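You operate a simulated robot arm through the tools that you are given. There is no shell and no other tool. Be economical: measure what you need, move in short steps, check, and stop when the job is done.

The job below is to be done with a simulated two-armed robot. You get a single attempt, and the scene is never put back.

Task
Set the black latch to PULL and fix it in the lying door's pocket.
Fine: hold it on the bare steel plate while its red knob goes over; tighten the green knob last. Set down upright: what you pick out.

The check looks at the end state, three seconds after you hand in, the way a careful person would. Anything else that was tipped, shoved, dropped, spilled or broken makes it a failure.

Robot
Two 7-joint arms with fingered hands on one trunk, on a base that drives. Base frame: it is fixed to the floor where the robot stands at the start and does not move with it; the origin is under the middle of the robot, x ahead of it, y to its left, z up; the surface under the hand at the start is at about z = 0.9. Readings come in m, rad, newtons and seconds.
The left shoulder is at the start at [0.031, 0.125, 1.252], the right one opposite. With the tool pointing down near the work surface each hand reaches from about 0.4 to 0.82 m from the robot's upright axis, wherever it stands, measured 20 degrees to its own side. Places, roughly: bare steel plate [0.3, -0.2, 0.9]; green knob by the latch pocket [0.3, 0.3, 1]; latch pocket in the lying door [0.2, 0.3, 0.9]; red knob on the black latch [0.6, -0.2, 1]; red knob on the grey latch [0.7, -0.3, 1]; red plastic strip [1, -0.75, 1.25]; red wing handle on the lying door [0.3, 0.1, 1]; white cowl with black side lugs [1, -1.5, 1]; white deck cover [-0.5, 1.5, 1.25]; white plate with a yellow label [1.25, -1.25, 1.25]. Payload 4 kg a hand.
The TCP of each hand is the grasp point between the finger pads, 0.029 m short of the fingertips. In the tool frame z runs along the fingers and y along their closing line. The gripper opens to 0.1 m. The gripper's body begins 0.034 m behind the TCP. The gripper is a hand of 5 fingers: y runs from the thumb to the fingers, the wrist lies at [-0.015, -0.105, -0.177] in the tool frame, and closing takes about 1.5 s.
Orientation is that of the tool frame in the base frame, as a unit quaternion [w, x, y, z]. With the fingers straight down and the wrist toward the robot, the tool's x, y and z point along [0, 1, 0], [1, 0, 0] and [0, 0, -1] of the base frame.

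Tools
- The arms move only by the tool servo_tool. It takes "left_moves", "right_moves" or both (then of equal length, played together; a hand with none holds still); each is a list of rows, each a list of 7 numbers: the shift along the base's x, y, z in m, then the turn, a rotation vector about the base's x, y, z in rad, then the gripper command, from -1 (shut) to 1 (fully open), values between in proportion. In form: [[x, y, z, wx, wy, wz, jaw], ...]. A call has 1 to 10 rows; each row is the pose to reach, as a shift and turn from the pose commanded when the call began. A row lasts 0.2 s, in which the tool goes at most 0.05 m and 0.15 rad; a call with a longer step from one row to the next is refused whole, and so is a gripper value outside its range. A pose out of reach is approached as far as the arm can. The call stops where the force on the tool passes 90 N (or 10 N more than at its start, if that is more) or the arm is blocked; 0.2 s more then pass. Each finger travels about 0.045 m/s and halts on what it meets, pressing with about 25 N; the grip force reading is that of the motor and also rises with nothing between the fingers. The clock runs only during rows and for 0.2 s after the last one: add rows that repeat a pose to give the fingers time. The reply holds the time, the measured pose of the TCP, the force on the tool along the base axes, the opening and the grip force, in the units named above and with some noise, with the torque about the TCP (base axes, N m) and any sound that the robot's microphone picked up.
- Cameras (640 x 400 px; columns grow to the right, rows downward): "scene" is now at [0.1195, 0.0103, 1.3688]; the picture's right is [0.14, -0.99, -0.00], its down [-0.67, -0.09, -0.74] and it looks along [0.73, 0.10, -0.68] (base axes); focal length 214 px, centre (320, 200). "left" rides on the left gripper at [-0.065, -0.086, -0.121] in its tool frame; the picture's right is [-0.76, -0.31, 0.58], its down [0.59, -0.70, 0.40] and it looks along [0.28, 0.64, 0.71] (tool axes); focal length 247 px, centre (320, 200). "right" rides on the right gripper at [0.066, -0.086, -0.121] in its tool frame; the picture's right is [-0.76, 0.31, -0.58], its down [-0.59, -0.70, 0.40] and it looks along [-0.28, 0.64, 0.71] (tool axes); focal length 247 px, centre (320, 200). There is no depth. A picture from a camera that has moved, and an enlarged one, comes with that camera's place and axes in the base frame and with its lens.
- grab_frame(camera): a new picture of that camera. No time passes.
- lift_body(by): slides the trunk up (or, below 0, down) by that many m; the arms and the scene camera ride with it, the base frame stays. It gives what a move gives, with no picture.
- steer(legs): drives the robot by 1 to 6 legs, each [ahead, turn to the left] in m and rad, along the robot's own axes; the way and the turn of a leg run together, so that a leg with both is an arc; at most 1.5 m and 3.142 rad a leg. The arms and the cameras ride along, it lands a little off, and it stops where it bumps. It gives what a move gives.
- preshape(shape, hand): the hand has 5 fingers and takes this shape, open, in about a second: jaw (thumb against the fingers, like two jaws); tri (thumb and two fingers); tip (a fingertip pinch); poke (one finger out to press); point (the index stretched); flat (the hand flat); cup (the hand cupped); fist (a fist). The gripper value then closes the fingers along that shape, each until it touches; the sizes above hold for jaw. It gives what a move gives, with no picture.
- turn_head(pan, tilt): turns the head with the scene camera to pan (to the left, within 1.396 rad either way) and tilt (down, from -0.506 to 1.204), counted from straight ahead of the robot. It gives what a move gives.
- close_up(camera, box): a new picture of the part [left, top, right, bottom] of that camera's present view, enlarged. No time passes.
- job_done(): hands the job in; it is judged then, once.

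Work in short steps. Places have to be worked out from the pictures, the camera data and where the tool is seen: move nearer, look again, correct. Check each grasp and each placing, and mend what went wrong. You have 120 turns and 100 pictures in all, those below and enlarged ones among them. Open the grippers and draw the arms clear of the work before you hand the job in, unless the task says otherwise; then end with one line.

The tools are called as a command line: name --argument value ..., lists and objects as JSON in quotes. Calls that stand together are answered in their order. servo_tool: Moves the arms, as the interface text tells. Its arguments: {"type":"object","properties":{"left_moves":{"type":"array","items":{"type":"array","items":{"type":"number"}}},"right_moves":{"type":"array","items":{"type":"array","items":{"type":"number"}}}},"required":[]} The other tools are called the same way: lift_body (by) slides the trunk up or down; preshape (shape, hand) gives the hand a shape; steer (legs) drives the base; turn_head (pan, tilt) turns the head that bears the scene camera; grab_frame (camera) takes a picture; close_up (camera, box) takes an enlarged picture of a part of a camera's view; job_done () hands the job in.

At the start:

```text
t: 0.0
left_tool_pos: [0.5123, 0.0361, 1.2523]
left_orientation: [0.001, 0.706, 0.708, -0.001]
left_wrist_force: [-0.7, -0.3, 0.0]
left_wrist_torque: [0.0, 0.0, -0.05]
left_gripper_width: 0.0996
left_gripper_force: 0.1
left_shape: jaw
right_tool_pos: [0.4183, -0.309, 1.2505]
right_orientation: [0.001, 0.707, 0.707, 0.001]
right_wrist_force: [0.8, 0.5, -0.8]
right_wrist_torque: [0.03, 0.01, -0.01]
right_gripper_width: 0.0997
right_gripper_force: 0.1
right_shape: jaw
trunk travel left (down, up): [-0.45, 0.297]
robot x, y, heading: [0.0023, 0.001, 0.001]
head pan, tilt: [0.138, 0.742]
```

scene: 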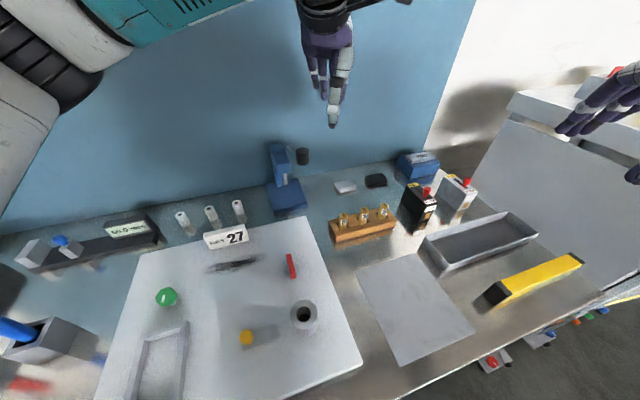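
right: 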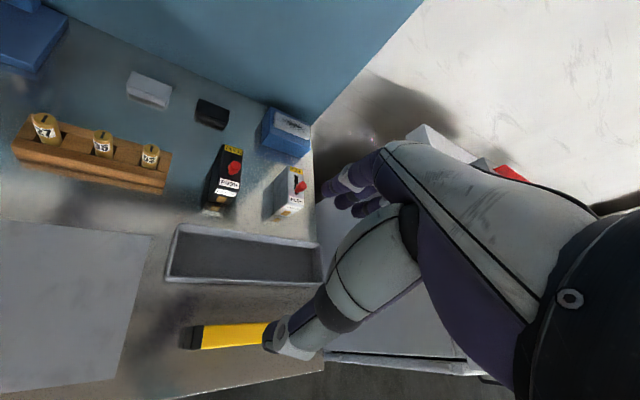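
left: 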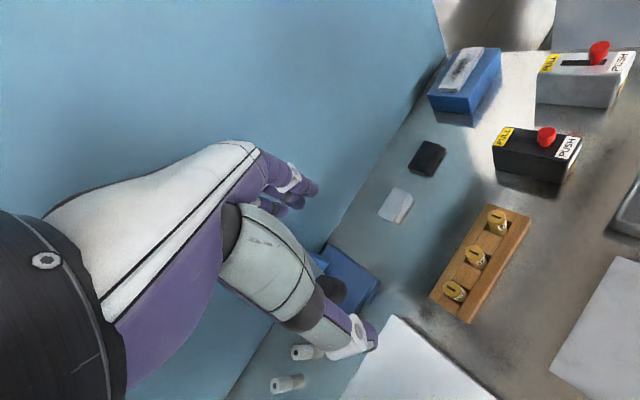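

I start by looking more closely at the scene: the latches, and the lying door with its pocket.

close_up --camera "scene" --box '[330, 140, 550, 278]'

close_up --camera "scene" --box '[90, 200, 370, 400]'

close_up --camera "right" --box '[180, 120, 330, 230]'

```text
2.90 times, centred on (440, 209) of scene
camera zoom: at [0.1195, 0.0103, 1.3688], right [0.14, -0.99, 0.0], down [-0.67, -0.09, -0.74], along [0.73, 0.1, -0.68], focal length 622 px, centre (-28, 174)
```

zoom: 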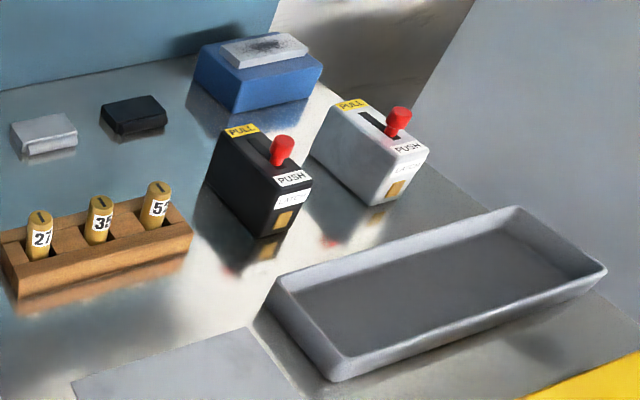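

```text
2.00 times, centred on (230, 300) of scene
camera zoom: at [0.1195, 0.0103, 1.3688], right [0.14, -0.99, 0.0], down [-0.67, -0.09, -0.74], along [0.73, 0.1, -0.68], focal length 429 px, centre (500, 0)
```

zoom: 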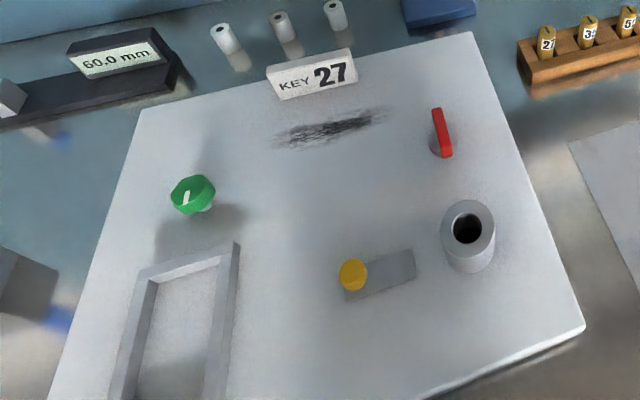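

```text
3.64 times, centred on (255, 175) of right
camera zoom: at [0.3321, -0.2435, 1.3714], right [0.31, -0.76, 0.58], down [-0.7, -0.59, -0.4], along [0.64, -0.28, -0.71], focal length 898 px, centre (556, 291)
```

zoom: 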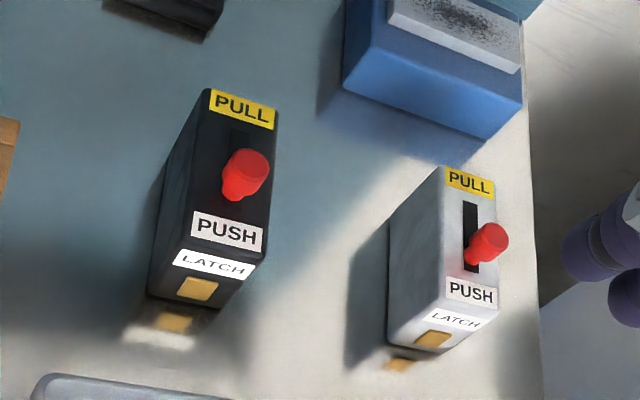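

The black latch stands with its slot on top and the knob at PUSH. I look down-left at the pocket and green knob, then down-right at the plate.

turn_head --pan 0.7 --tilt 1.15

grab_frame --camera "scene"

```text
t: 1.0
left_tool_pos: [0.5147, 0.0353, 1.251]
left_orientation: [0.001, 0.706, 0.708, 0.0]
left_wrist_force: [-0.5, 0.2, -0.1]
left_wrist_torque: [0.02, -0.01, -0.01]
left_gripper_width: 0.0998
left_gripper_force: 0.0
left_shape: jaw
right_tool_pos: [0.4186, -0.3087, 1.2487]
right_orientation: [-0.001, 0.707, 0.708, 0.0]
right_wrist_force: [0.4, -0.3, 0.0]
right_wrist_torque: [-0.01, 0.03, 0.02]
right_gripper_width: 0.0997
right_gripper_force: 0.0
right_shape: jaw
trunk travel left (down, up): [-0.45, 0.297]
robot x, y, heading: [-0.0038, 0.0005, 0.002]
head pan, tilt: [0.7, 1.15]
```

```text
93 pictures are left
camera scene: at [0.0827, 0.0373, 1.3392], right [0.64, -0.77, 0.0], down [-0.7, -0.59, -0.41], along [0.31, 0.26, -0.91], focal length 214 px, centre (320, 200)
```

scene: 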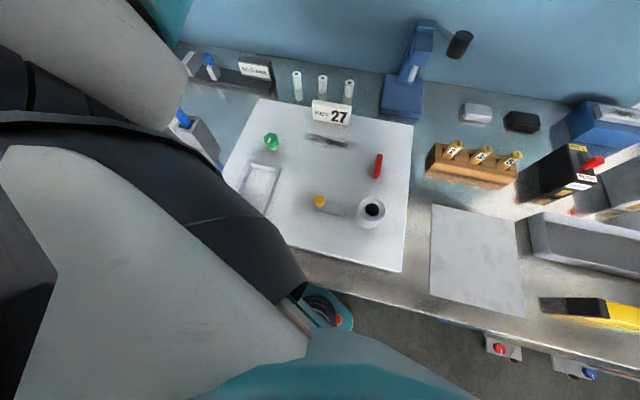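

close_up --camera "scene" --box '[210, 80, 420, 280]'

close_up --camera "scene" --box '[220, 120, 300, 220]'

```text
2.00 times, centred on (315, 180) of scene
camera zoom: at [0.0827, 0.0373, 1.3392], right [0.64, -0.77, 0.0], down [-0.7, -0.59, -0.41], along [0.31, 0.26, -0.91], focal length 429 px, centre (330, 240)
```

zoom: 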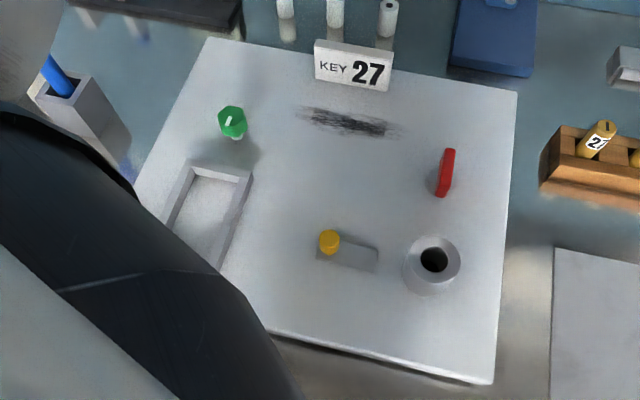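

```text
4.00 times, centred on (260, 170) of scene
camera zoom: at [0.0827, 0.0373, 1.3392], right [0.64, -0.77, 0.0], down [-0.7, -0.59, -0.41], along [0.31, 0.26, -0.91], focal length 858 px, centre (560, 320)
```

zoom: 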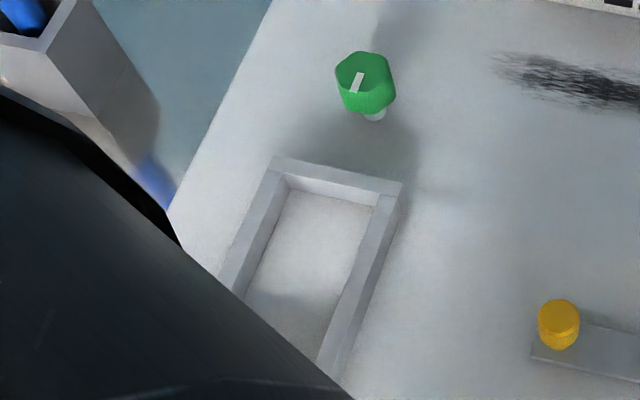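

The pocket centre is about (0.16, 0.27), which is too close for the hand and hidden by the arm. I back off 0.2 m, still leaving the plate in reach, and look again.

steer --legs '[[-0.2, 0]]'

turn_head --pan 0.6 --tilt 0.9

grab_frame --camera "scene"

close_up --camera "scene" --box '[240, 140, 400, 240]'

```text
t: 2.6
left_tool_pos: [0.3157, 0.037, 1.2516]
left_orientation: [0.0, 0.705, 0.709, 0.001]
left_wrist_force: [0.0, 0.3, 0.2]
left_wrist_torque: [0.0, -0.02, 0.02]
left_gripper_width: 0.0997
left_gripper_force: 0.0
left_shape: jaw
right_tool_pos: [0.2208, -0.3076, 1.2492]
right_orientation: [0.0, 0.705, 0.709, 0.0]
right_wrist_force: [0.0, 0.2, 0.2]
right_wrist_torque: [-0.03, -0.04, 0.04]
right_gripper_width: 0.0999
right_gripper_force: 0.0
right_shape: jaw
trunk travel left (down, up): [-0.45, 0.297]
robot x, y, heading: [-0.198, 0.0024, 0.01]
head pan, tilt: [0.7, 1.15]
```

```text
t: 3.3
left_tool_pos: [0.3148, 0.0374, 1.2501]
left_orientation: [-0.002, 0.706, 0.708, 0.001]
left_wrist_force: [-0.7, -0.5, 0.5]
left_wrist_torque: [0.0, -0.03, 0.03]
left_gripper_width: 0.0998
left_gripper_force: 0.0
left_shape: jaw
right_tool_pos: [0.2227, -0.3084, 1.2494]
right_orientation: [0.0, 0.705, 0.709, 0.0]
right_wrist_force: [0.1, -0.2, 0.0]
right_wrist_torque: [0.01, 0.0, 0.01]
right_gripper_width: 0.0997
right_gripper_force: 0.1
right_shape: jaw
trunk travel left (down, up): [-0.45, 0.297]
robot x, y, heading: [-0.1981, 0.0014, 0.005]
head pan, tilt: [0.6, 0.901]
```

```text
90 pictures are left
camera scene: at [-0.0984, 0.0426, 1.3561], right [0.57, -0.82, 0.0], down [-0.64, -0.45, -0.62], along [0.51, 0.35, -0.78], focal length 214 px, centre (320, 200)
```

scene: 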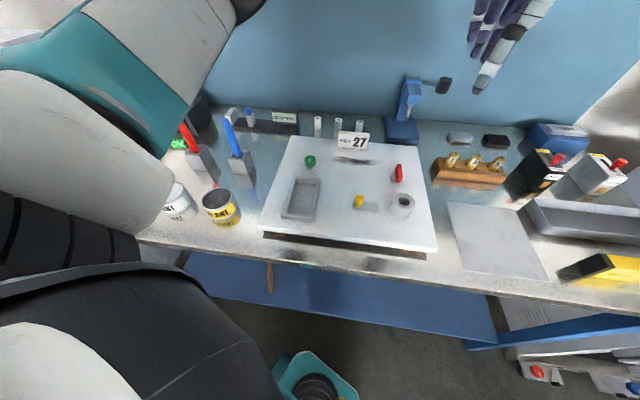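

```text
4.00 times, centred on (320, 190) of scene
camera zoom: at [-0.0984, 0.0426, 1.3561], right [0.57, -0.82, 0.0], down [-0.64, -0.45, -0.62], along [0.51, 0.35, -0.78], focal length 858 px, centre (320, 240)
```

zoom: 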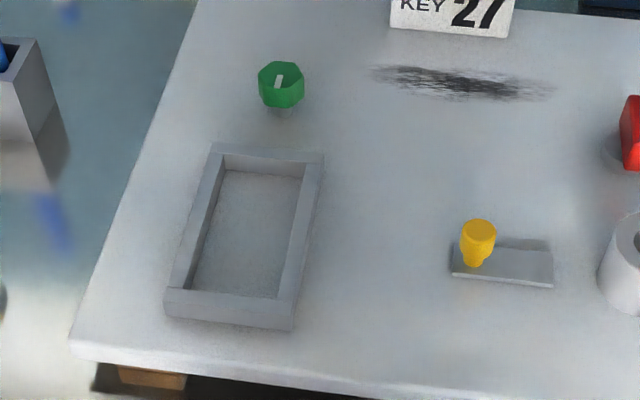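

The pocket is a plain frame with its centre near (0.153, 0.267), top at z 0.957 and yaw about 27°, the same yaw as the latch. I drive 0.1 m forward so the latch is in reach, then test turning the right hand across the latch's width.

steer --legs '[[0.1, 0]]'

servo_tool --right_moves '[[0.02, 0.01, 0, 0, 0, -0.138, 1], [0.04, 0.02, 0, 0, 0, -0.275, 1], [0.06, 0.03, 0, 0, 0, -0.413, 1], [0.08, 0.04, 0, 0, 0, -0.55, 1], [0.1, 0.05, 0, 0, 0, -0.688, 1], [0.12, 0.06, 0, 0, 0, -0.825, 1], [0.14, 0.07, 0, 0, 0, -0.963, 1], [0.16, 0.08, 0, 0, 0, -1.1, 1], [0.16, 0.08, 0, 0, 0, -1.1, 1]]'

```text
t: 4.5
left_tool_pos: [0.4151, 0.0371, 1.251]
left_orientation: [-0.001, 0.706, 0.708, -0.001]
left_wrist_force: [0.6, 0.0, 0.1]
left_wrist_torque: [-0.01, -0.02, 0.01]
left_gripper_width: 0.1001
left_gripper_force: 0.1
left_shape: jaw
right_tool_pos: [0.322, -0.3072, 1.249]
right_orientation: [0.0, 0.706, 0.708, -0.001]
right_wrist_force: [0.8, 0.4, 0.7]
right_wrist_torque: [0.01, 0.02, -0.01]
right_gripper_width: 0.0997
right_gripper_force: 0.1
right_shape: jaw
trunk travel left (down, up): [-0.45, 0.297]
robot x, y, heading: [-0.0972, 0.005, 0.006]
head pan, tilt: [0.6, 0.901]
```

```text
t: 6.5
left_tool_pos: [0.4147, 0.037, 1.2506]
left_orientation: [0.0, 0.705, 0.709, 0.0]
left_wrist_force: [-0.7, -0.2, -0.6]
left_wrist_torque: [0.03, 0.0, 0.04]
left_gripper_width: 0.0997
left_gripper_force: 0.0
left_shape: jaw
right_tool_pos: [0.4823, -0.2297, 1.251]
right_orientation: [0.0, 0.972, 0.234, 0.0]
right_wrist_force: [-0.2, 0.2, -0.7]
right_wrist_torque: [-0.01, -0.05, 0.0]
right_gripper_width: 0.0997
right_gripper_force: 0.0
right_shape: jaw
trunk travel left (down, up): [-0.45, 0.297]
robot x, y, heading: [-0.0976, -0.0026, 0.008]
head pan, tilt: [0.6, 0.901]
```

Reached cleanly. Now I tilt the tool so its fingers point forward-down along the latch.

servo_tool --right_moves '[[0, 0, 0, 0.059, -0.116, 0, 1], [0, 0, 0, 0.118, -0.233, 0, 1], [0, 0, 0, 0.177, -0.349, 0, 1], [0, 0, 0, 0.236, -0.466, 0, 1], [0, 0, 0, 0.295, -0.582, 0, 1], [0, 0, 0, 0.354, -0.699, 0, 1], [0, 0, 0, 0.354, -0.699, 0, 1]]'

turn_head --pan -0.2 --tilt 0.7

grab_frame --camera "scene"

grab_frame --camera "right"

```text
t: 8.1
left_tool_pos: [0.4148, 0.0389, 1.2508]
left_orientation: [0.0, 0.705, 0.709, -0.001]
left_wrist_force: [0.3, 0.2, 0.7]
left_wrist_torque: [0.0, -0.01, 0.0]
left_gripper_width: 0.0996
left_gripper_force: 0.0
left_shape: jaw
right_tool_pos: [0.482, -0.2272, 1.2501]
right_orientation: [-0.088, 0.899, 0.217, 0.371]
right_wrist_force: [0.6, -0.5, 0.6]
right_wrist_torque: [0.01, 0.05, -0.01]
right_gripper_width: 0.0998
right_gripper_force: 0.1
right_shape: jaw
trunk travel left (down, up): [-0.45, 0.297]
robot x, y, heading: [-0.0978, -0.0006, 0.004]
head pan, tilt: [0.6, 0.901]
```

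```text
t: 9.2
left_tool_pos: [0.4159, 0.0399, 1.2513]
left_orientation: [0.0, 0.706, 0.709, 0.001]
left_wrist_force: [0.2, -0.5, -0.2]
left_wrist_torque: [-0.03, -0.01, -0.01]
left_gripper_width: 0.0996
left_gripper_force: 0.0
left_shape: jaw
right_tool_pos: [0.482, -0.2281, 1.2502]
right_orientation: [-0.088, 0.899, 0.217, 0.371]
right_wrist_force: [0.3, -0.1, -0.4]
right_wrist_torque: [0.03, -0.05, 0.0]
right_gripper_width: 0.0997
right_gripper_force: 0.1
right_shape: jaw
trunk travel left (down, up): [-0.45, 0.297]
robot x, y, heading: [-0.0953, 0.003, 0.005]
head pan, tilt: [-0.201, 0.7]
```

```text
88 pictures are left
camera scene: at [0.0222, -0.0162, 1.3723], right [-0.19, -0.98, 0.0], down [-0.63, 0.12, -0.76], along [0.75, -0.15, -0.64], focal length 214 px, centre (320, 200)
```

scene: 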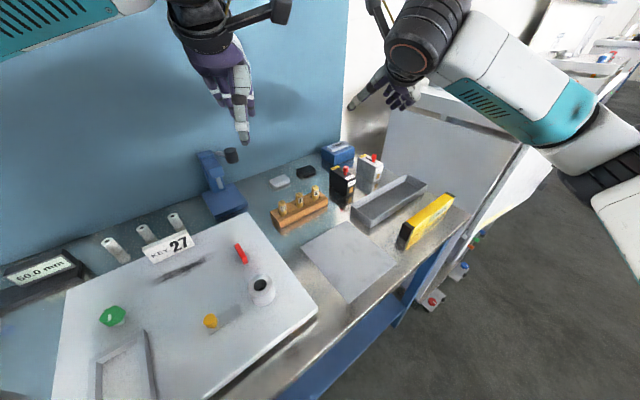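

```text
87 pictures are left
camera right: at [0.4071, -0.1688, 1.3822], right [-0.7, -0.7, -0.12], down [-0.44, 0.56, -0.7], along [0.56, -0.44, -0.7], focal length 247 px, centre (320, 200)
```

right: 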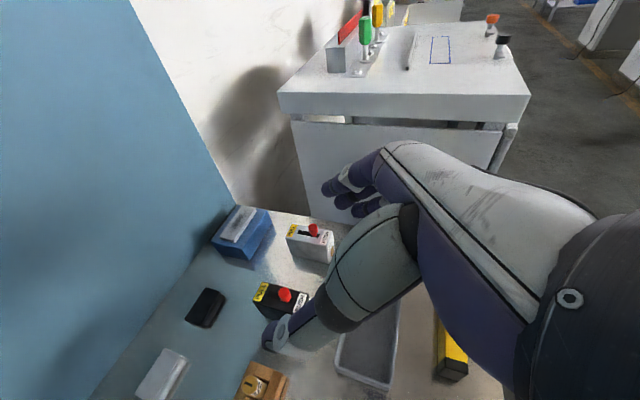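

Both orientations work. I zoom in on the latch to measure it from two viewpoints.

close_up --camera "scene" --box '[300, 140, 400, 220]'

close_up --camera "right" --box '[230, 210, 350, 340]'

```text
5.00 times, centred on (350, 180) of scene
camera zoom: at [0.0222, -0.0162, 1.3723], right [-0.19, -0.98, 0.0], down [-0.63, 0.12, -0.76], along [0.75, -0.15, -0.64], focal length 1072 px, centre (170, 300)
```

zoom: 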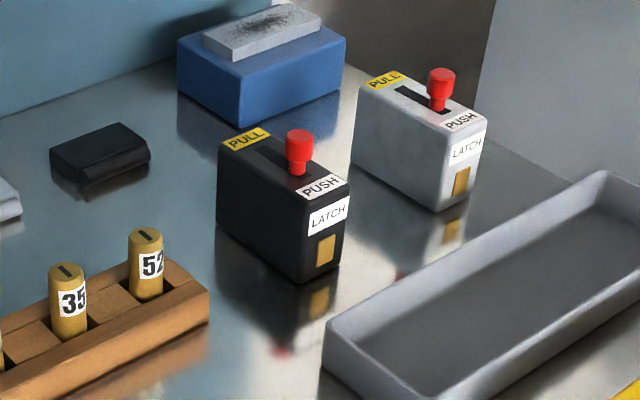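

```text
3.08 times, centred on (290, 275) of right
camera zoom: at [0.4071, -0.1688, 1.3822], right [-0.7, -0.7, -0.12], down [-0.44, 0.56, -0.7], along [0.56, -0.44, -0.7], focal length 760 px, centre (412, -31)
```

zoom: 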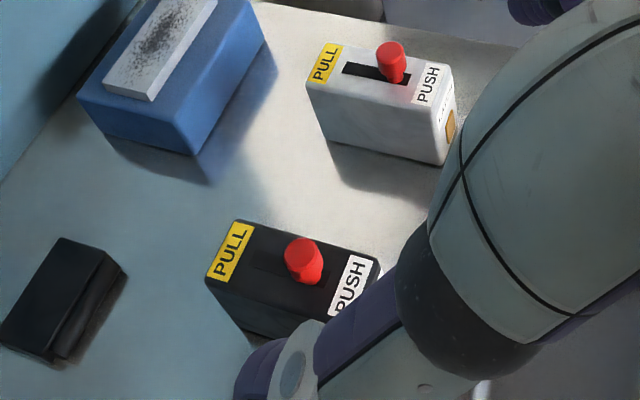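

The latch measures about 0.09 × 0.04 × 0.065 m, with its centre at (0.627, -0.216), yaw about 26° and top at z 0.965. I bring the right hand to a standoff on the PUSH-end side, opening narrowed to about 0.07.

servo_tool --right_moves '[[0.006, -0.007, -0.04, 0, 0, 0, 0.4], [0.012, -0.014, -0.08, 0, 0, 0, 0.4], [0.018, -0.021, -0.12, 0, 0, 0, 0.4], [0.025, -0.028, -0.16, 0, 0, 0, 0.4], [0.031, -0.035, -0.2, 0, 0, 0, 0.4], [0.037, -0.041, -0.23, 0, 0, 0, 0.4], [0.037, -0.041, -0.23, 0, 0, 0, 0.4]]'

grab_frame --camera "right"

close_up --camera "scene" --box '[260, 120, 420, 220]'

```text
t: 10.8
left_tool_pos: [0.4146, 0.0383, 1.2519]
left_orientation: [0.0, 0.706, 0.708, 0.001]
left_wrist_force: [0.1, -0.2, -1.0]
left_wrist_torque: [0.01, 0.01, 0.0]
left_gripper_width: 0.0999
left_gripper_force: 0.2
left_shape: jaw
right_tool_pos: [0.518, -0.2678, 1.0177]
right_orientation: [-0.088, 0.899, 0.218, 0.371]
right_wrist_force: [0.1, -0.1, -0.3]
right_wrist_torque: [-0.03, 0.01, -0.02]
right_gripper_width: 0.0705
right_gripper_force: 0.1
right_shape: jaw
trunk travel left (down, up): [-0.45, 0.297]
robot x, y, heading: [-0.0999, -0.0007, 0.008]
head pan, tilt: [-0.201, 0.7]
```

```text
84 pictures are left
camera right: at [0.4431, -0.2088, 1.1505], right [-0.7, -0.7, -0.12], down [-0.44, 0.56, -0.7], along [0.56, -0.44, -0.7], focal length 247 px, centre (320, 200)
```

right: 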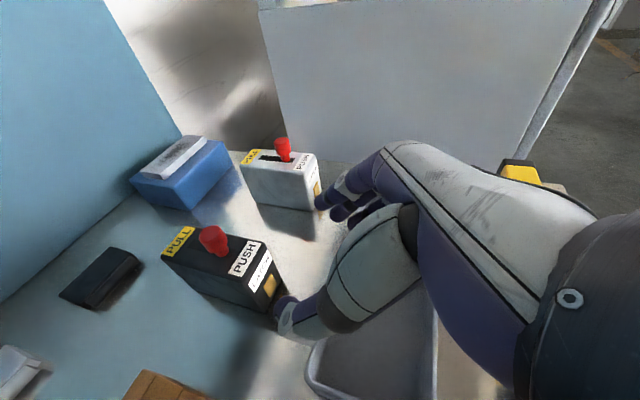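

```text
4.00 times, centred on (340, 170) of scene
camera zoom: at [0.022, -0.0164, 1.3723], right [-0.19, -0.98, 0.0], down [-0.63, 0.12, -0.76], along [0.75, -0.15, -0.64], focal length 858 px, centre (240, 320)
```

zoom: 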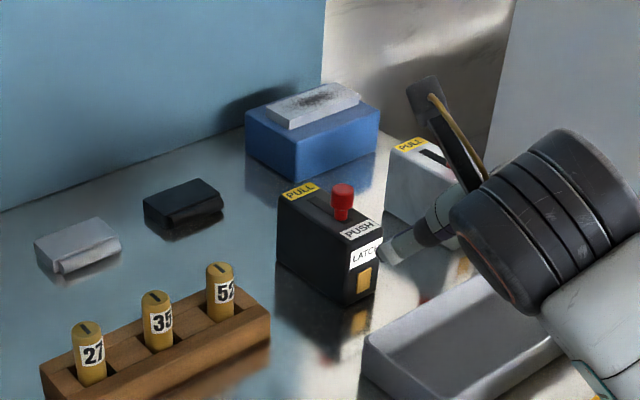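

Thumb tip is seen where the model predicts. I advance two thirds along the approach line and check.

servo_tool --right_moves '[[0.025, 0.012, -0.028, 0, 0, 0, 0.4], [0.042, 0.02, -0.047, 0, 0, 0, 0.4], [0.042, 0.02, -0.047, 0, 0, 0, 0.4]]'

grab_frame --camera "right"

close_up --camera "scene" --box '[300, 140, 400, 220]'

```text
t: 11.6
left_tool_pos: [0.4146, 0.0383, 1.2498]
left_orientation: [0.0, 0.706, 0.709, -0.001]
left_wrist_force: [0.1, 0.3, 0.3]
left_wrist_torque: [0.0, 0.01, 0.03]
left_gripper_width: 0.0998
left_gripper_force: 0.1
left_shape: jaw
right_tool_pos: [0.5595, -0.2485, 0.9713]
right_orientation: [-0.088, 0.899, 0.217, 0.371]
right_wrist_force: [-0.3, -0.5, -0.9]
right_wrist_torque: [0.0, -0.02, -0.01]
right_gripper_width: 0.0703
right_gripper_force: 0.0
right_shape: jaw
trunk travel left (down, up): [-0.45, 0.297]
robot x, y, heading: [-0.0989, 0.002, 0.003]
head pan, tilt: [-0.201, 0.7]
```

```text
82 pictures are left
camera right: at [0.4851, -0.1892, 1.1035], right [-0.7, -0.7, -0.12], down [-0.44, 0.56, -0.7], along [0.56, -0.44, -0.7], focal length 247 px, centre (320, 200)
```

right: 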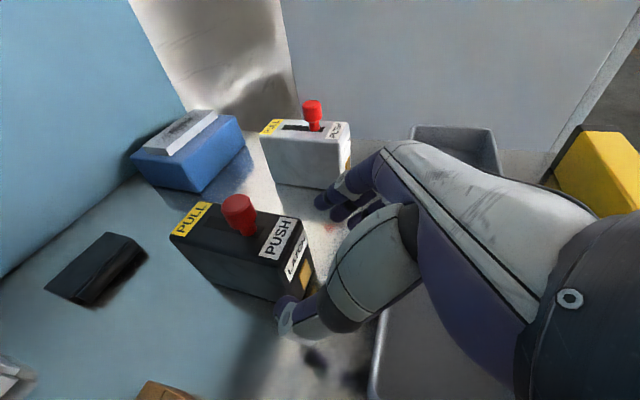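

```text
5.00 times, centred on (350, 180) of scene
camera zoom: at [0.0221, -0.0163, 1.3723], right [-0.19, -0.98, 0.0], down [-0.63, 0.12, -0.76], along [0.75, -0.15, -0.64], focal length 1072 px, centre (170, 300)
```

zoom: 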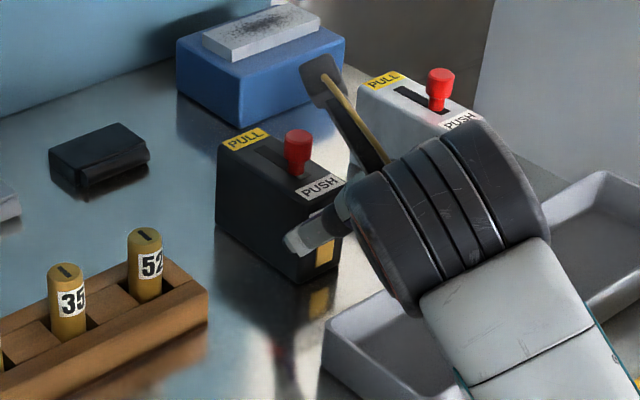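

Centred laterally within a millimetre or so. I finish the approach without closing yet.

servo_tool --right_moves '[[0.017, 0.008, -0.019, 0, 0, 0, 0.4], [0.034, 0.017, -0.037, 0, 0, 0, 0.4], [0.034, 0.017, -0.037, 0, 0, 0, 0.4]]'

close_up --camera "scene" --box '[300, 140, 400, 220]'

close_up --camera "right" --box '[160, 120, 480, 360]'

```text
t: 12.4
left_tool_pos: [0.4131, 0.0381, 1.252]
left_orientation: [0.001, 0.706, 0.708, 0.0]
left_wrist_force: [-1.0, -0.6, 0.5]
left_wrist_torque: [-0.01, 0.0, -0.01]
left_gripper_width: 0.0999
left_gripper_force: 0.1
left_shape: jaw
right_tool_pos: [0.5928, -0.2304, 0.9368]
right_orientation: [-0.087, 0.897, 0.218, 0.374]
right_wrist_force: [-1.2, -1.0, 10.6]
right_wrist_torque: [-0.5, -0.13, -0.06]
right_gripper_width: 0.0701
right_gripper_force: 0.1
right_shape: jaw
trunk travel left (down, up): [-0.45, 0.297]
robot x, y, heading: [-0.0989, 0.0033, 0.003]
head pan, tilt: [-0.201, 0.7]
```

```text
5.00 times, centred on (350, 180) of scene
camera zoom: at [0.0207, -0.0158, 1.3726], right [-0.19, -0.98, 0.0], down [-0.63, 0.12, -0.77], along [0.75, -0.15, -0.64], focal length 1072 px, centre (170, 300)
```

zoom: 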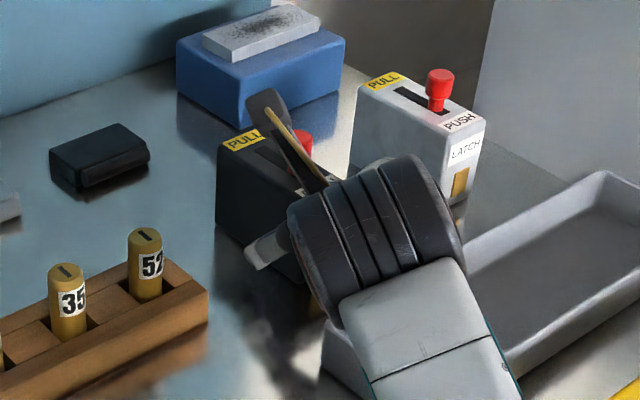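

```text
1.67 times, centred on (320, 240) of right
camera zoom: at [0.5182, -0.1721, 1.0689], right [-0.7, -0.7, -0.13], down [-0.44, 0.56, -0.7], along [0.57, -0.44, -0.7], focal length 412 px, centre (320, 133)
```

zoom: 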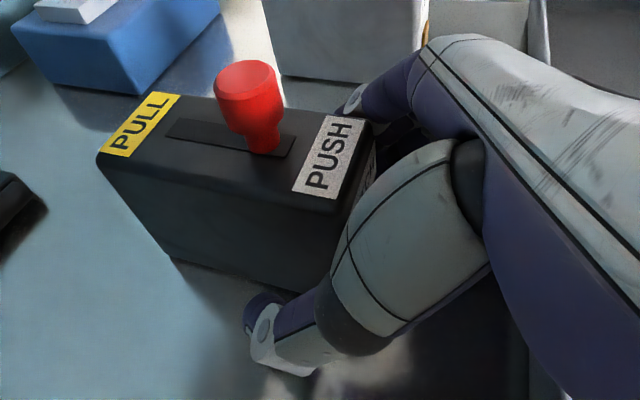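

The fingers straddle the latch but 10 N upward says a fingertip touches the table. I lift 8 mm and close on the latch.

servo_tool --right_moves '[[0, 0, 0.008, 0, 0, 0, 0.4], [0, 0, 0.008, 0, 0, 0, 0], [0, 0, 0.008, 0, 0, 0, -0.4], [0, 0, 0.008, 0, 0, 0, -1], [0, 0, 0.008, 0, 0, 0, -1], [0, 0, 0.008, 0, 0, 0, -1], [0, 0, 0.008, 0, 0, 0, -1], [0, 0, 0.008, 0, 0, 0, -1]]'

close_up --camera "right" --box '[160, 120, 480, 360]'

```text
t: 14.2
left_tool_pos: [0.4149, 0.0371, 1.2517]
left_orientation: [-0.001, 0.706, 0.708, -0.001]
left_wrist_force: [-0.8, -0.2, 0.6]
left_wrist_torque: [-0.01, -0.02, -0.02]
left_gripper_width: 0.0998
left_gripper_force: 0.0
left_shape: jaw
right_tool_pos: [0.5936, -0.2324, 0.9419]
right_orientation: [-0.088, 0.899, 0.217, 0.371]
right_wrist_force: [-0.7, 0.4, -0.1]
right_wrist_torque: [0.01, 0.04, 0.0]
right_gripper_width: 0.0363
right_gripper_force: 25.4
right_shape: jaw
trunk travel left (down, up): [-0.45, 0.297]
robot x, y, heading: [-0.0958, -0.0007, 0.003]
head pan, tilt: [-0.201, 0.7]
```

```text
1.67 times, centred on (320, 240) of right
camera zoom: at [0.5191, -0.1731, 1.0745], right [-0.7, -0.7, -0.12], down [-0.44, 0.56, -0.7], along [0.56, -0.44, -0.7], focal length 412 px, centre (320, 133)
```

zoom: 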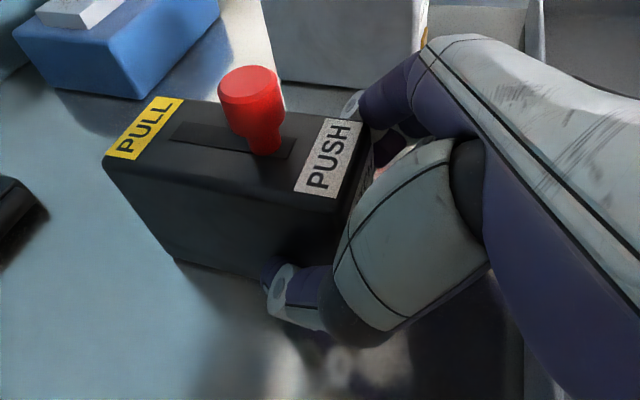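

Gripped at 0.036 m with 25 N. I lift it and look.

servo_tool --right_moves '[[0, 0, 0.03, 0, 0, 0, -1], [0, 0, 0.07, 0, 0, 0, -1], [0, 0, 0.11, 0, 0, 0, -1], [0, 0, 0.11, 0, 0, 0, -1]]'

grab_frame --camera "right"

close_up --camera "scene" --box '[240, 100, 440, 260]'

```text
t: 15.2
left_tool_pos: [0.4148, 0.0365, 1.2511]
left_orientation: [0.0, 0.707, 0.707, 0.0]
left_wrist_force: [0.4, 0.3, 0.2]
left_wrist_torque: [0.02, -0.01, 0.02]
left_gripper_width: 0.1
left_gripper_force: 0.1
left_shape: jaw
right_tool_pos: [0.5923, -0.233, 1.0538]
right_orientation: [-0.088, 0.899, 0.216, 0.371]
right_wrist_force: [0.2, -0.2, -2.4]
right_wrist_torque: [-0.07, 0.07, 0.01]
right_gripper_width: 0.0364
right_gripper_force: 24.7
right_shape: jaw
trunk travel left (down, up): [-0.45, 0.297]
robot x, y, heading: [-0.0971, 0.0046, 0.007]
head pan, tilt: [-0.201, 0.7]
```

```text
77 pictures are left
camera right: at [0.5193, -0.174, 1.1855], right [-0.7, -0.7, -0.12], down [-0.44, 0.56, -0.7], along [0.56, -0.44, -0.7], focal length 247 px, centre (320, 200)
```

right: 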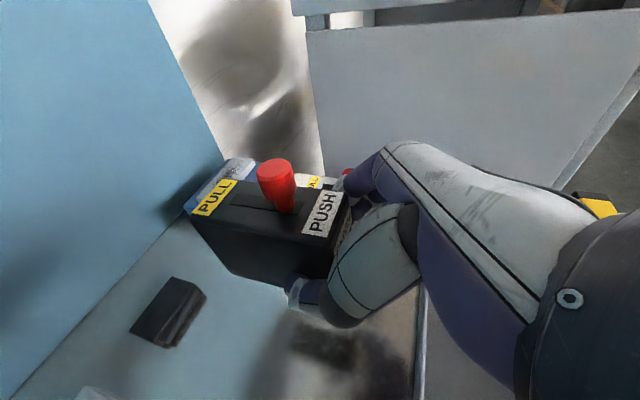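

```text
2.50 times, centred on (340, 180) of scene
camera zoom: at [0.0221, -0.0172, 1.3722], right [-0.2, -0.98, 0.0], down [-0.63, 0.13, -0.76], along [0.75, -0.15, -0.64], focal length 536 px, centre (270, 250)
```

zoom: 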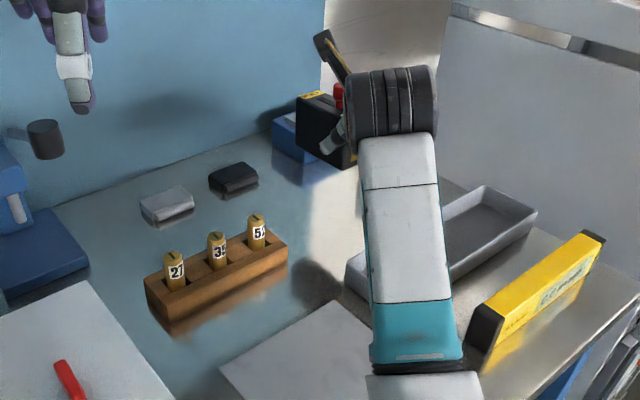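

The latch hangs level in the grip. I drive back 0.15 m with it at z about 1.05, clear of everything.

steer --legs '[[-0.15, 0]]'

turn_head --pan -0.25 --tilt 0.75

grab_frame --camera "scene"

```text
t: 16.6
left_tool_pos: [0.2705, 0.0343, 1.2507]
left_orientation: [-0.001, 0.707, 0.707, -0.001]
left_wrist_force: [0.9, 0.3, -1.3]
left_wrist_torque: [0.02, 0.05, 0.03]
left_gripper_width: 0.1
left_gripper_force: 0.1
left_shape: jaw
right_tool_pos: [0.4474, -0.2355, 1.0517]
right_orientation: [-0.087, 0.899, 0.216, 0.37]
right_wrist_force: [1.1, 0.1, -3.2]
right_wrist_torque: [-0.03, 0.1, -0.02]
right_gripper_width: 0.0361
right_gripper_force: 25.5
right_shape: jaw
trunk travel left (down, up): [-0.45, 0.297]
robot x, y, heading: [-0.2483, -0.0032, 0.006]
head pan, tilt: [-0.201, 0.7]
```

```text
t: 17.2
left_tool_pos: [0.2678, 0.0345, 1.2507]
left_orientation: [-0.001, 0.707, 0.707, 0.0]
left_wrist_force: [-0.2, -0.1, -0.7]
left_wrist_torque: [-0.01, -0.02, -0.02]
left_gripper_width: 0.0997
left_gripper_force: 0.0
left_shape: jaw
right_tool_pos: [0.4456, -0.2356, 1.0512]
right_orientation: [-0.087, 0.899, 0.216, 0.371]
right_wrist_force: [-0.4, 0.0, -3.3]
right_wrist_torque: [-0.04, 0.09, 0.03]
right_gripper_width: 0.036
right_gripper_force: 24.6
right_shape: jaw
trunk travel left (down, up): [-0.45, 0.297]
robot x, y, heading: [-0.2438, -0.0014, 0.002]
head pan, tilt: [-0.25, 0.75]
```

```text
75 pictures are left
camera scene: at [-0.128, -0.0202, 1.3681], right [-0.24, -0.97, 0.0], down [-0.66, 0.16, -0.73], along [0.71, -0.18, -0.68], focal length 214 px, centre (320, 200)
```

scene: 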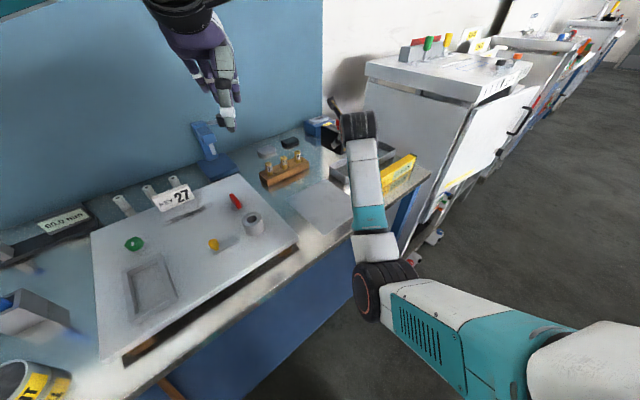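

Now I move the latch over the plate's middle (TCP to about (0.31, -0.176)) and lower to 3 cm above.

servo_tool --right_moves '[[-0.04, 0.018, 0, 0, 0, 0, -1], [-0.08, 0.035, 0, 0, 0, 0, -1], [-0.12, 0.053, 0, 0, 0, 0, -1], [-0.136, 0.06, -0.02, 0, 0, 0, -1], [-0.136, 0.06, -0.05, 0, 0, 0, -1], [-0.136, 0.06, -0.08, 0, 0, 0, -1], [-0.136, 0.06, -0.08, 0, 0, 0, -1]]'

grab_frame --camera "scene"

grab_frame --camera "right"

```text
t: 18.4
left_tool_pos: [0.2683, 0.0337, 1.25]
left_orientation: [-0.002, 0.707, 0.707, 0.0]
left_wrist_force: [0.5, 0.0, 0.2]
left_wrist_torque: [0.03, -0.02, -0.02]
left_gripper_width: 0.0999
left_gripper_force: 0.1
left_shape: jaw
right_tool_pos: [0.3428, -0.2116, 1.0973]
right_orientation: [-0.026, 0.872, 0.219, 0.437]
right_wrist_force: [-0.4, 0.1, -3.6]
right_wrist_torque: [-0.04, 0.12, 0.03]
right_gripper_width: 0.0363
right_gripper_force: 25.3
right_shape: jaw
trunk travel left (down, up): [-0.45, 0.297]
robot x, y, heading: [-0.2425, 0.002, 0.007]
head pan, tilt: [-0.25, 0.75]
stopped in row 6 (right hand): the arm was blocked; the commanded pose is now the measured one
```

```text
74 pictures are left
camera scene: at [-0.1275, -0.0208, 1.368], right [-0.24, -0.97, 0.0], down [-0.66, 0.16, -0.73], along [0.71, -0.18, -0.68], focal length 214 px, centre (320, 200)
```

scene: 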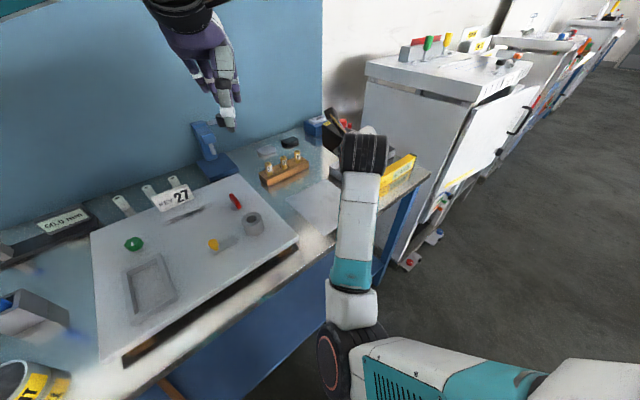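

```text
73 pictures are left
camera right: at [0.2509, -0.1395, 1.2107], right [-0.7, -0.69, -0.18], down [-0.29, 0.52, -0.8], along [0.65, -0.51, -0.57], focal length 247 px, centre (320, 200)
```

right: 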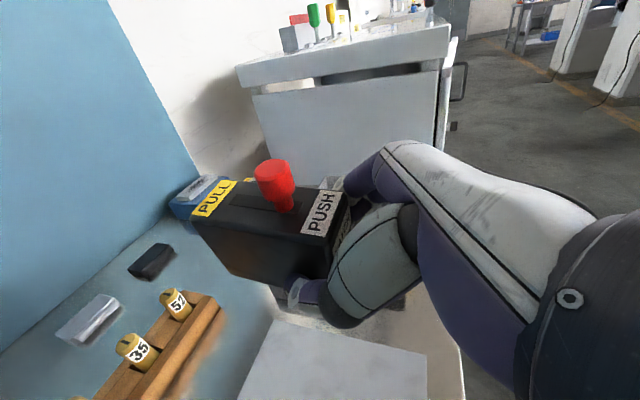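

The arm reached its inner limit with this tilt (wrist too near the body), no collision. I drive back another 0.13 m so the same pose lies farther from the trunk.

steer --legs '[[-0.13, 0]]'

servo_tool --right_moves '[[0.04, 0.01, -0.02, 0.04, 0.083, 0.02, -1], [0.07, 0.02, -0.04, 0.079, 0.166, 0.04, -1], [0.094, 0.034, -0.06, 0.079, 0.166, 0.04, -1], [0.094, 0.034, -0.06, 0.079, 0.166, 0.04, -1]]'

```text
t: 19.7
left_tool_pos: [0.1396, 0.0346, 1.2497]
left_orientation: [-0.002, 0.708, 0.707, -0.001]
left_wrist_force: [-0.1, 0.2, -0.2]
left_wrist_torque: [0.02, 0.04, -0.03]
left_gripper_width: 0.1001
left_gripper_force: 0.0
left_shape: jaw
right_tool_pos: [0.214, -0.2109, 1.0958]
right_orientation: [-0.027, 0.872, 0.22, 0.435]
right_wrist_force: [0.7, 0.2, -3.0]
right_wrist_torque: [-0.08, 0.12, -0.01]
right_gripper_width: 0.0362
right_gripper_force: 25.0
right_shape: jaw
trunk travel left (down, up): [-0.45, 0.297]
robot x, y, heading: [-0.375, 0.0003, 0.012]
head pan, tilt: [-0.25, 0.75]
```

```text
t: 20.7
left_tool_pos: [0.1362, 0.0347, 1.2517]
left_orientation: [0.0, 0.707, 0.707, 0.0]
left_wrist_force: [-0.2, -0.2, 1.1]
left_wrist_torque: [-0.04, -0.02, -0.01]
left_gripper_width: 0.0997
left_gripper_force: 0.0
left_shape: jaw
right_tool_pos: [0.3066, -0.1777, 1.0333]
right_orientation: [-0.088, 0.899, 0.217, 0.37]
right_wrist_force: [-0.9, 0.0, -3.2]
right_wrist_torque: [-0.03, 0.13, -0.01]
right_gripper_width: 0.0359
right_gripper_force: 25.1
right_shape: jaw
trunk travel left (down, up): [-0.45, 0.297]
robot x, y, heading: [-0.3734, -0.0008, 0.011]
head pan, tilt: [-0.25, 0.75]
```

Orientation restored. I lower to about 1.5 cm above contact and look.

servo_tool --right_moves '[[0.002, 0.001, -0.03, 0, 0, 0, -1], [0.004, 0.001, -0.06, 0, 0, 0, -1], [0.004, 0.001, -0.075, 0, 0, 0, -1], [0.004, 0.001, -0.075, 0, 0, 0, -1]]'

close_up --camera "scene" --box '[220, 120, 440, 270]'

grab_frame --camera "right"

```text
t: 21.7
left_tool_pos: [0.1375, 0.0327, 1.2493]
left_orientation: [-0.001, 0.707, 0.707, 0.0]
left_wrist_force: [-0.2, -0.3, -0.5]
left_wrist_torque: [0.03, 0.02, -0.02]
left_gripper_width: 0.0996
left_gripper_force: 0.1
left_shape: jaw
right_tool_pos: [0.3136, -0.1836, 0.9656]
right_orientation: [-0.082, 0.898, 0.216, 0.374]
right_wrist_force: [-0.4, -0.3, -2.7]
right_wrist_torque: [-0.06, 0.08, -0.01]
right_gripper_width: 0.036
right_gripper_force: 24.7
right_shape: jaw
trunk travel left (down, up): [-0.45, 0.297]
robot x, y, heading: [-0.376, 0.0027, 0.01]
head pan, tilt: [-0.25, 0.75]
```

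```text
2.67 times, centred on (330, 195) of scene
camera zoom: at [-0.2582, -0.02, 1.368], right [-0.24, -0.97, 0.0], down [-0.66, 0.16, -0.73], along [0.71, -0.17, -0.68], focal length 572 px, centre (293, 213)
```

zoom: 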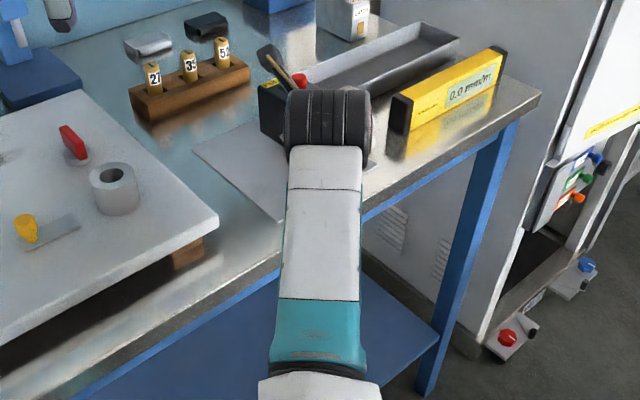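

```text
71 pictures are left
camera right: at [0.2387, -0.1224, 1.0968], right [-0.7, -0.7, -0.12], down [-0.43, 0.56, -0.71], along [0.56, -0.44, -0.7], focal length 247 px, centre (320, 200)
```

right: 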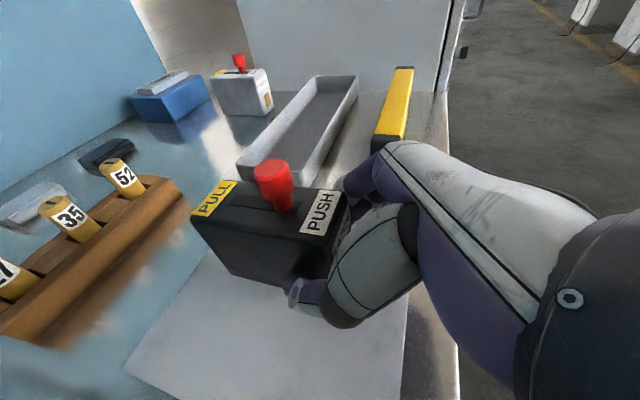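

It's well over the plate, but the arm is again near its inner limit (7 mm high, slight deviation). I back off 0.08 m and bring the hand forward by as much.

servo_tool --right_moves '[[0, 0, 0.03, 0, 0, 0, -1], [0, 0, 0.03, 0, 0, 0, -1]]'

steer --legs '[[-0.08, 0]]'

servo_tool --right_moves '[[0.03, 0, 0, 0, 0, 0, -1], [0.06, 0.0, 0, 0, 0, 0, -1], [0.08, 0.003, 0, 0, 0, 0, -1], [0.08, 0.003, 0, 0, 0, 0, -1]]'

```text
t: 22.3
left_tool_pos: [0.1378, 0.0332, 1.2512]
left_orientation: [-0.001, 0.707, 0.707, -0.001]
left_wrist_force: [0.2, 0.3, -0.4]
left_wrist_torque: [0.0, -0.02, -0.01]
left_gripper_width: 0.0997
left_gripper_force: 0.0
left_shape: jaw
right_tool_pos: [0.3105, -0.179, 0.9888]
right_orientation: [-0.084, 0.9, 0.218, 0.368]
right_wrist_force: [0.2, -0.3, -2.6]
right_wrist_torque: [-0.04, 0.11, -0.01]
right_gripper_width: 0.0358
right_gripper_force: 25.0
right_shape: jaw
trunk travel left (down, up): [-0.45, 0.297]
robot x, y, heading: [-0.3735, 0.0033, 0.013]
head pan, tilt: [-0.25, 0.75]
```

```text
t: 23.4
left_tool_pos: [0.0599, 0.0325, 1.2502]
left_orientation: [-0.001, 0.708, 0.706, -0.002]
left_wrist_force: [-0.4, 1.0, 0.8]
left_wrist_torque: [-0.01, -0.02, 0.02]
left_gripper_width: 0.0998
left_gripper_force: 0.1
left_shape: jaw
right_tool_pos: [0.2337, -0.1802, 0.9902]
right_orientation: [-0.087, 0.9, 0.216, 0.37]
right_wrist_force: [0.2, -0.2, -2.5]
right_wrist_torque: [-0.06, 0.12, -0.01]
right_gripper_width: 0.036
right_gripper_force: 25.2
right_shape: jaw
trunk travel left (down, up): [-0.45, 0.297]
robot x, y, heading: [-0.4591, 0.0044, 0.012]
head pan, tilt: [-0.25, 0.75]
```

```text
t: 24.4
left_tool_pos: [0.0608, 0.0322, 1.2501]
left_orientation: [-0.001, 0.708, 0.706, 0.0]
left_wrist_force: [0.2, 0.1, 0.0]
left_wrist_torque: [-0.03, 0.01, 0.0]
left_gripper_width: 0.0998
left_gripper_force: 0.1
left_shape: jaw
right_tool_pos: [0.3124, -0.1768, 0.9904]
right_orientation: [-0.086, 0.899, 0.217, 0.37]
right_wrist_force: [0.0, 0.2, -2.9]
right_wrist_torque: [-0.04, 0.11, 0.0]
right_gripper_width: 0.0358
right_gripper_force: 24.8
right_shape: jaw
trunk travel left (down, up): [-0.45, 0.297]
robot x, y, heading: [-0.4536, -0.0002, 0.015]
head pan, tilt: [-0.25, 0.75]
```

Now I lower gently; I expect contact near TCP z 0.943.

servo_tool --right_moves '[[0, 0, -0.02, 0, 0, 0, -1], [0, 0, -0.035, 0, 0, 0, -1], [0, 0, -0.042, 0, 0, 0, -1], [0, 0, -0.046, 0, 0, 0, -1], [0, 0, -0.048, 0, 0, 0, -1], [0, 0, -0.048, 0, 0, 0, -1]]'

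close_up --camera "right" --box '[160, 120, 480, 360]'

```text
t: 25.8
left_tool_pos: [0.0588, 0.032, 1.2507]
left_orientation: [0.0, 0.708, 0.706, -0.001]
left_wrist_force: [1.0, 0.3, 0.3]
left_wrist_torque: [0.0, 0.01, -0.01]
left_gripper_width: 0.0997
left_gripper_force: 0.1
left_shape: jaw
right_tool_pos: [0.3113, -0.1775, 0.9436]
right_orientation: [-0.087, 0.899, 0.217, 0.371]
right_wrist_force: [-0.3, -1.5, 4.7]
right_wrist_torque: [-0.16, -0.09, -0.04]
right_gripper_width: 0.036
right_gripper_force: 25.2
right_shape: jaw
trunk travel left (down, up): [-0.45, 0.297]
robot x, y, heading: [-0.4537, -0.0005, 0.014]
head pan, tilt: [-0.25, 0.75]
```

```text
1.67 times, centred on (320, 240) of right
camera zoom: at [0.2378, -0.1176, 1.0762], right [-0.7, -0.7, -0.12], down [-0.44, 0.56, -0.7], along [0.56, -0.44, -0.7], focal length 412 px, centre (320, 133)
```

zoom: 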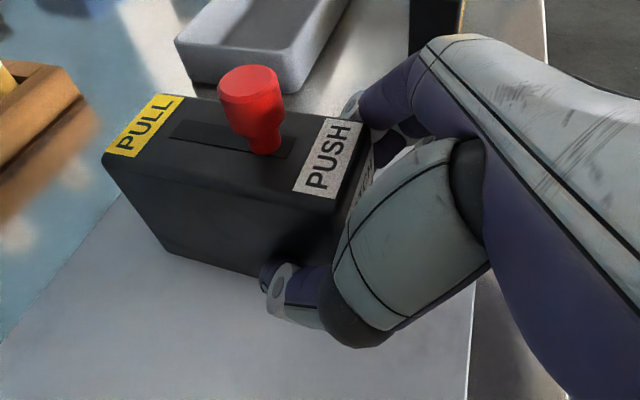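

The latch sits on the plate, but in this pose the right wrist would block the left hand. I'll re-lay it with PULL pointing left (+y), so the right hand holds from the right and the left hand has free room. Lift first and turn +63°.

servo_tool --right_moves '[[0, 0, 0.04, 0, 0, 0, -1], [0, 0, 0.08, 0, 0, 0, -1], [0, 0, 0.11, 0, 0, 0, -1], [0, 0, 0.11, 0, 0, 0, -1]]'

servo_tool --right_moves '[[-0.007, -0.003, 0, 0, 0, 0.138, -1], [-0.014, -0.006, 0, 0, 0, 0.275, -1], [-0.021, -0.009, 0, 0, 0, 0.413, -1], [-0.028, -0.012, 0, 0, 0, 0.55, -1], [-0.035, -0.015, 0, 0, 0, 0.688, -1], [-0.042, -0.018, 0, 0, 0, 0.825, -1], [-0.05, -0.021, 0, 0, 0, 0.963, -1], [-0.05, -0.021, 0, 0, 0, 1.1, -1], [-0.05, -0.021, 0, 0, 0, 1.1, -1]]'

grab_frame --camera "scene"

```text
t: 26.8
left_tool_pos: [0.0581, 0.0321, 1.2505]
left_orientation: [-0.001, 0.708, 0.706, -0.001]
left_wrist_force: [0.3, 0.0, 0.0]
left_wrist_torque: [-0.01, 0.02, 0.01]
left_gripper_width: 0.0996
left_gripper_force: 0.1
left_shape: jaw
right_tool_pos: [0.3128, -0.1793, 1.0507]
right_orientation: [-0.087, 0.9, 0.216, 0.369]
right_wrist_force: [-0.2, 0.0, -2.7]
right_wrist_torque: [-0.08, 0.13, -0.03]
right_gripper_width: 0.0362
right_gripper_force: 25.3
right_shape: jaw
trunk travel left (down, up): [-0.45, 0.297]
robot x, y, heading: [-0.4531, -0.0045, 0.013]
head pan, tilt: [-0.25, 0.75]
```

```text
t: 28.8
left_tool_pos: [0.059, 0.0334, 1.2503]
left_orientation: [-0.001, 0.708, 0.706, 0.0]
left_wrist_force: [0.4, -0.7, -0.8]
left_wrist_torque: [0.0, -0.03, 0.01]
left_gripper_width: 0.0995
left_gripper_force: 0.0
left_shape: jaw
right_tool_pos: [0.2619, -0.1978, 1.0523]
right_orientation: [-0.267, 0.653, 0.655, 0.27]
right_wrist_force: [0.3, -0.2, -3.1]
right_wrist_torque: [-0.16, 0.01, -0.03]
right_gripper_width: 0.0364
right_gripper_force: 25.1
right_shape: jaw
trunk travel left (down, up): [-0.45, 0.297]
robot x, y, heading: [-0.4564, -0.0007, 0.015]
head pan, tilt: [-0.25, 0.75]
```

```text
69 pictures are left
camera scene: at [-0.3366, -0.0203, 1.368], right [-0.23, -0.97, 0.0], down [-0.66, 0.16, -0.73], along [0.71, -0.17, -0.68], focal length 214 px, centre (320, 200)
```

scene: 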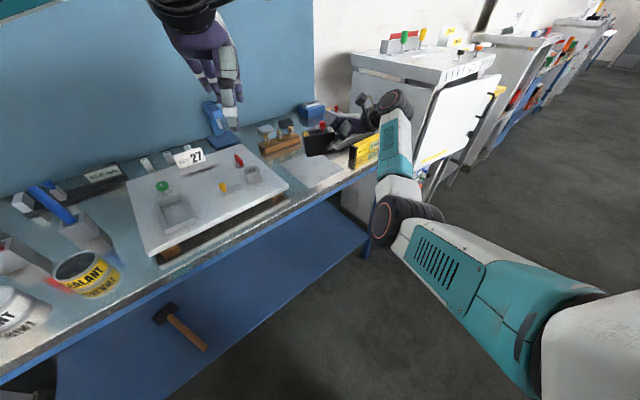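

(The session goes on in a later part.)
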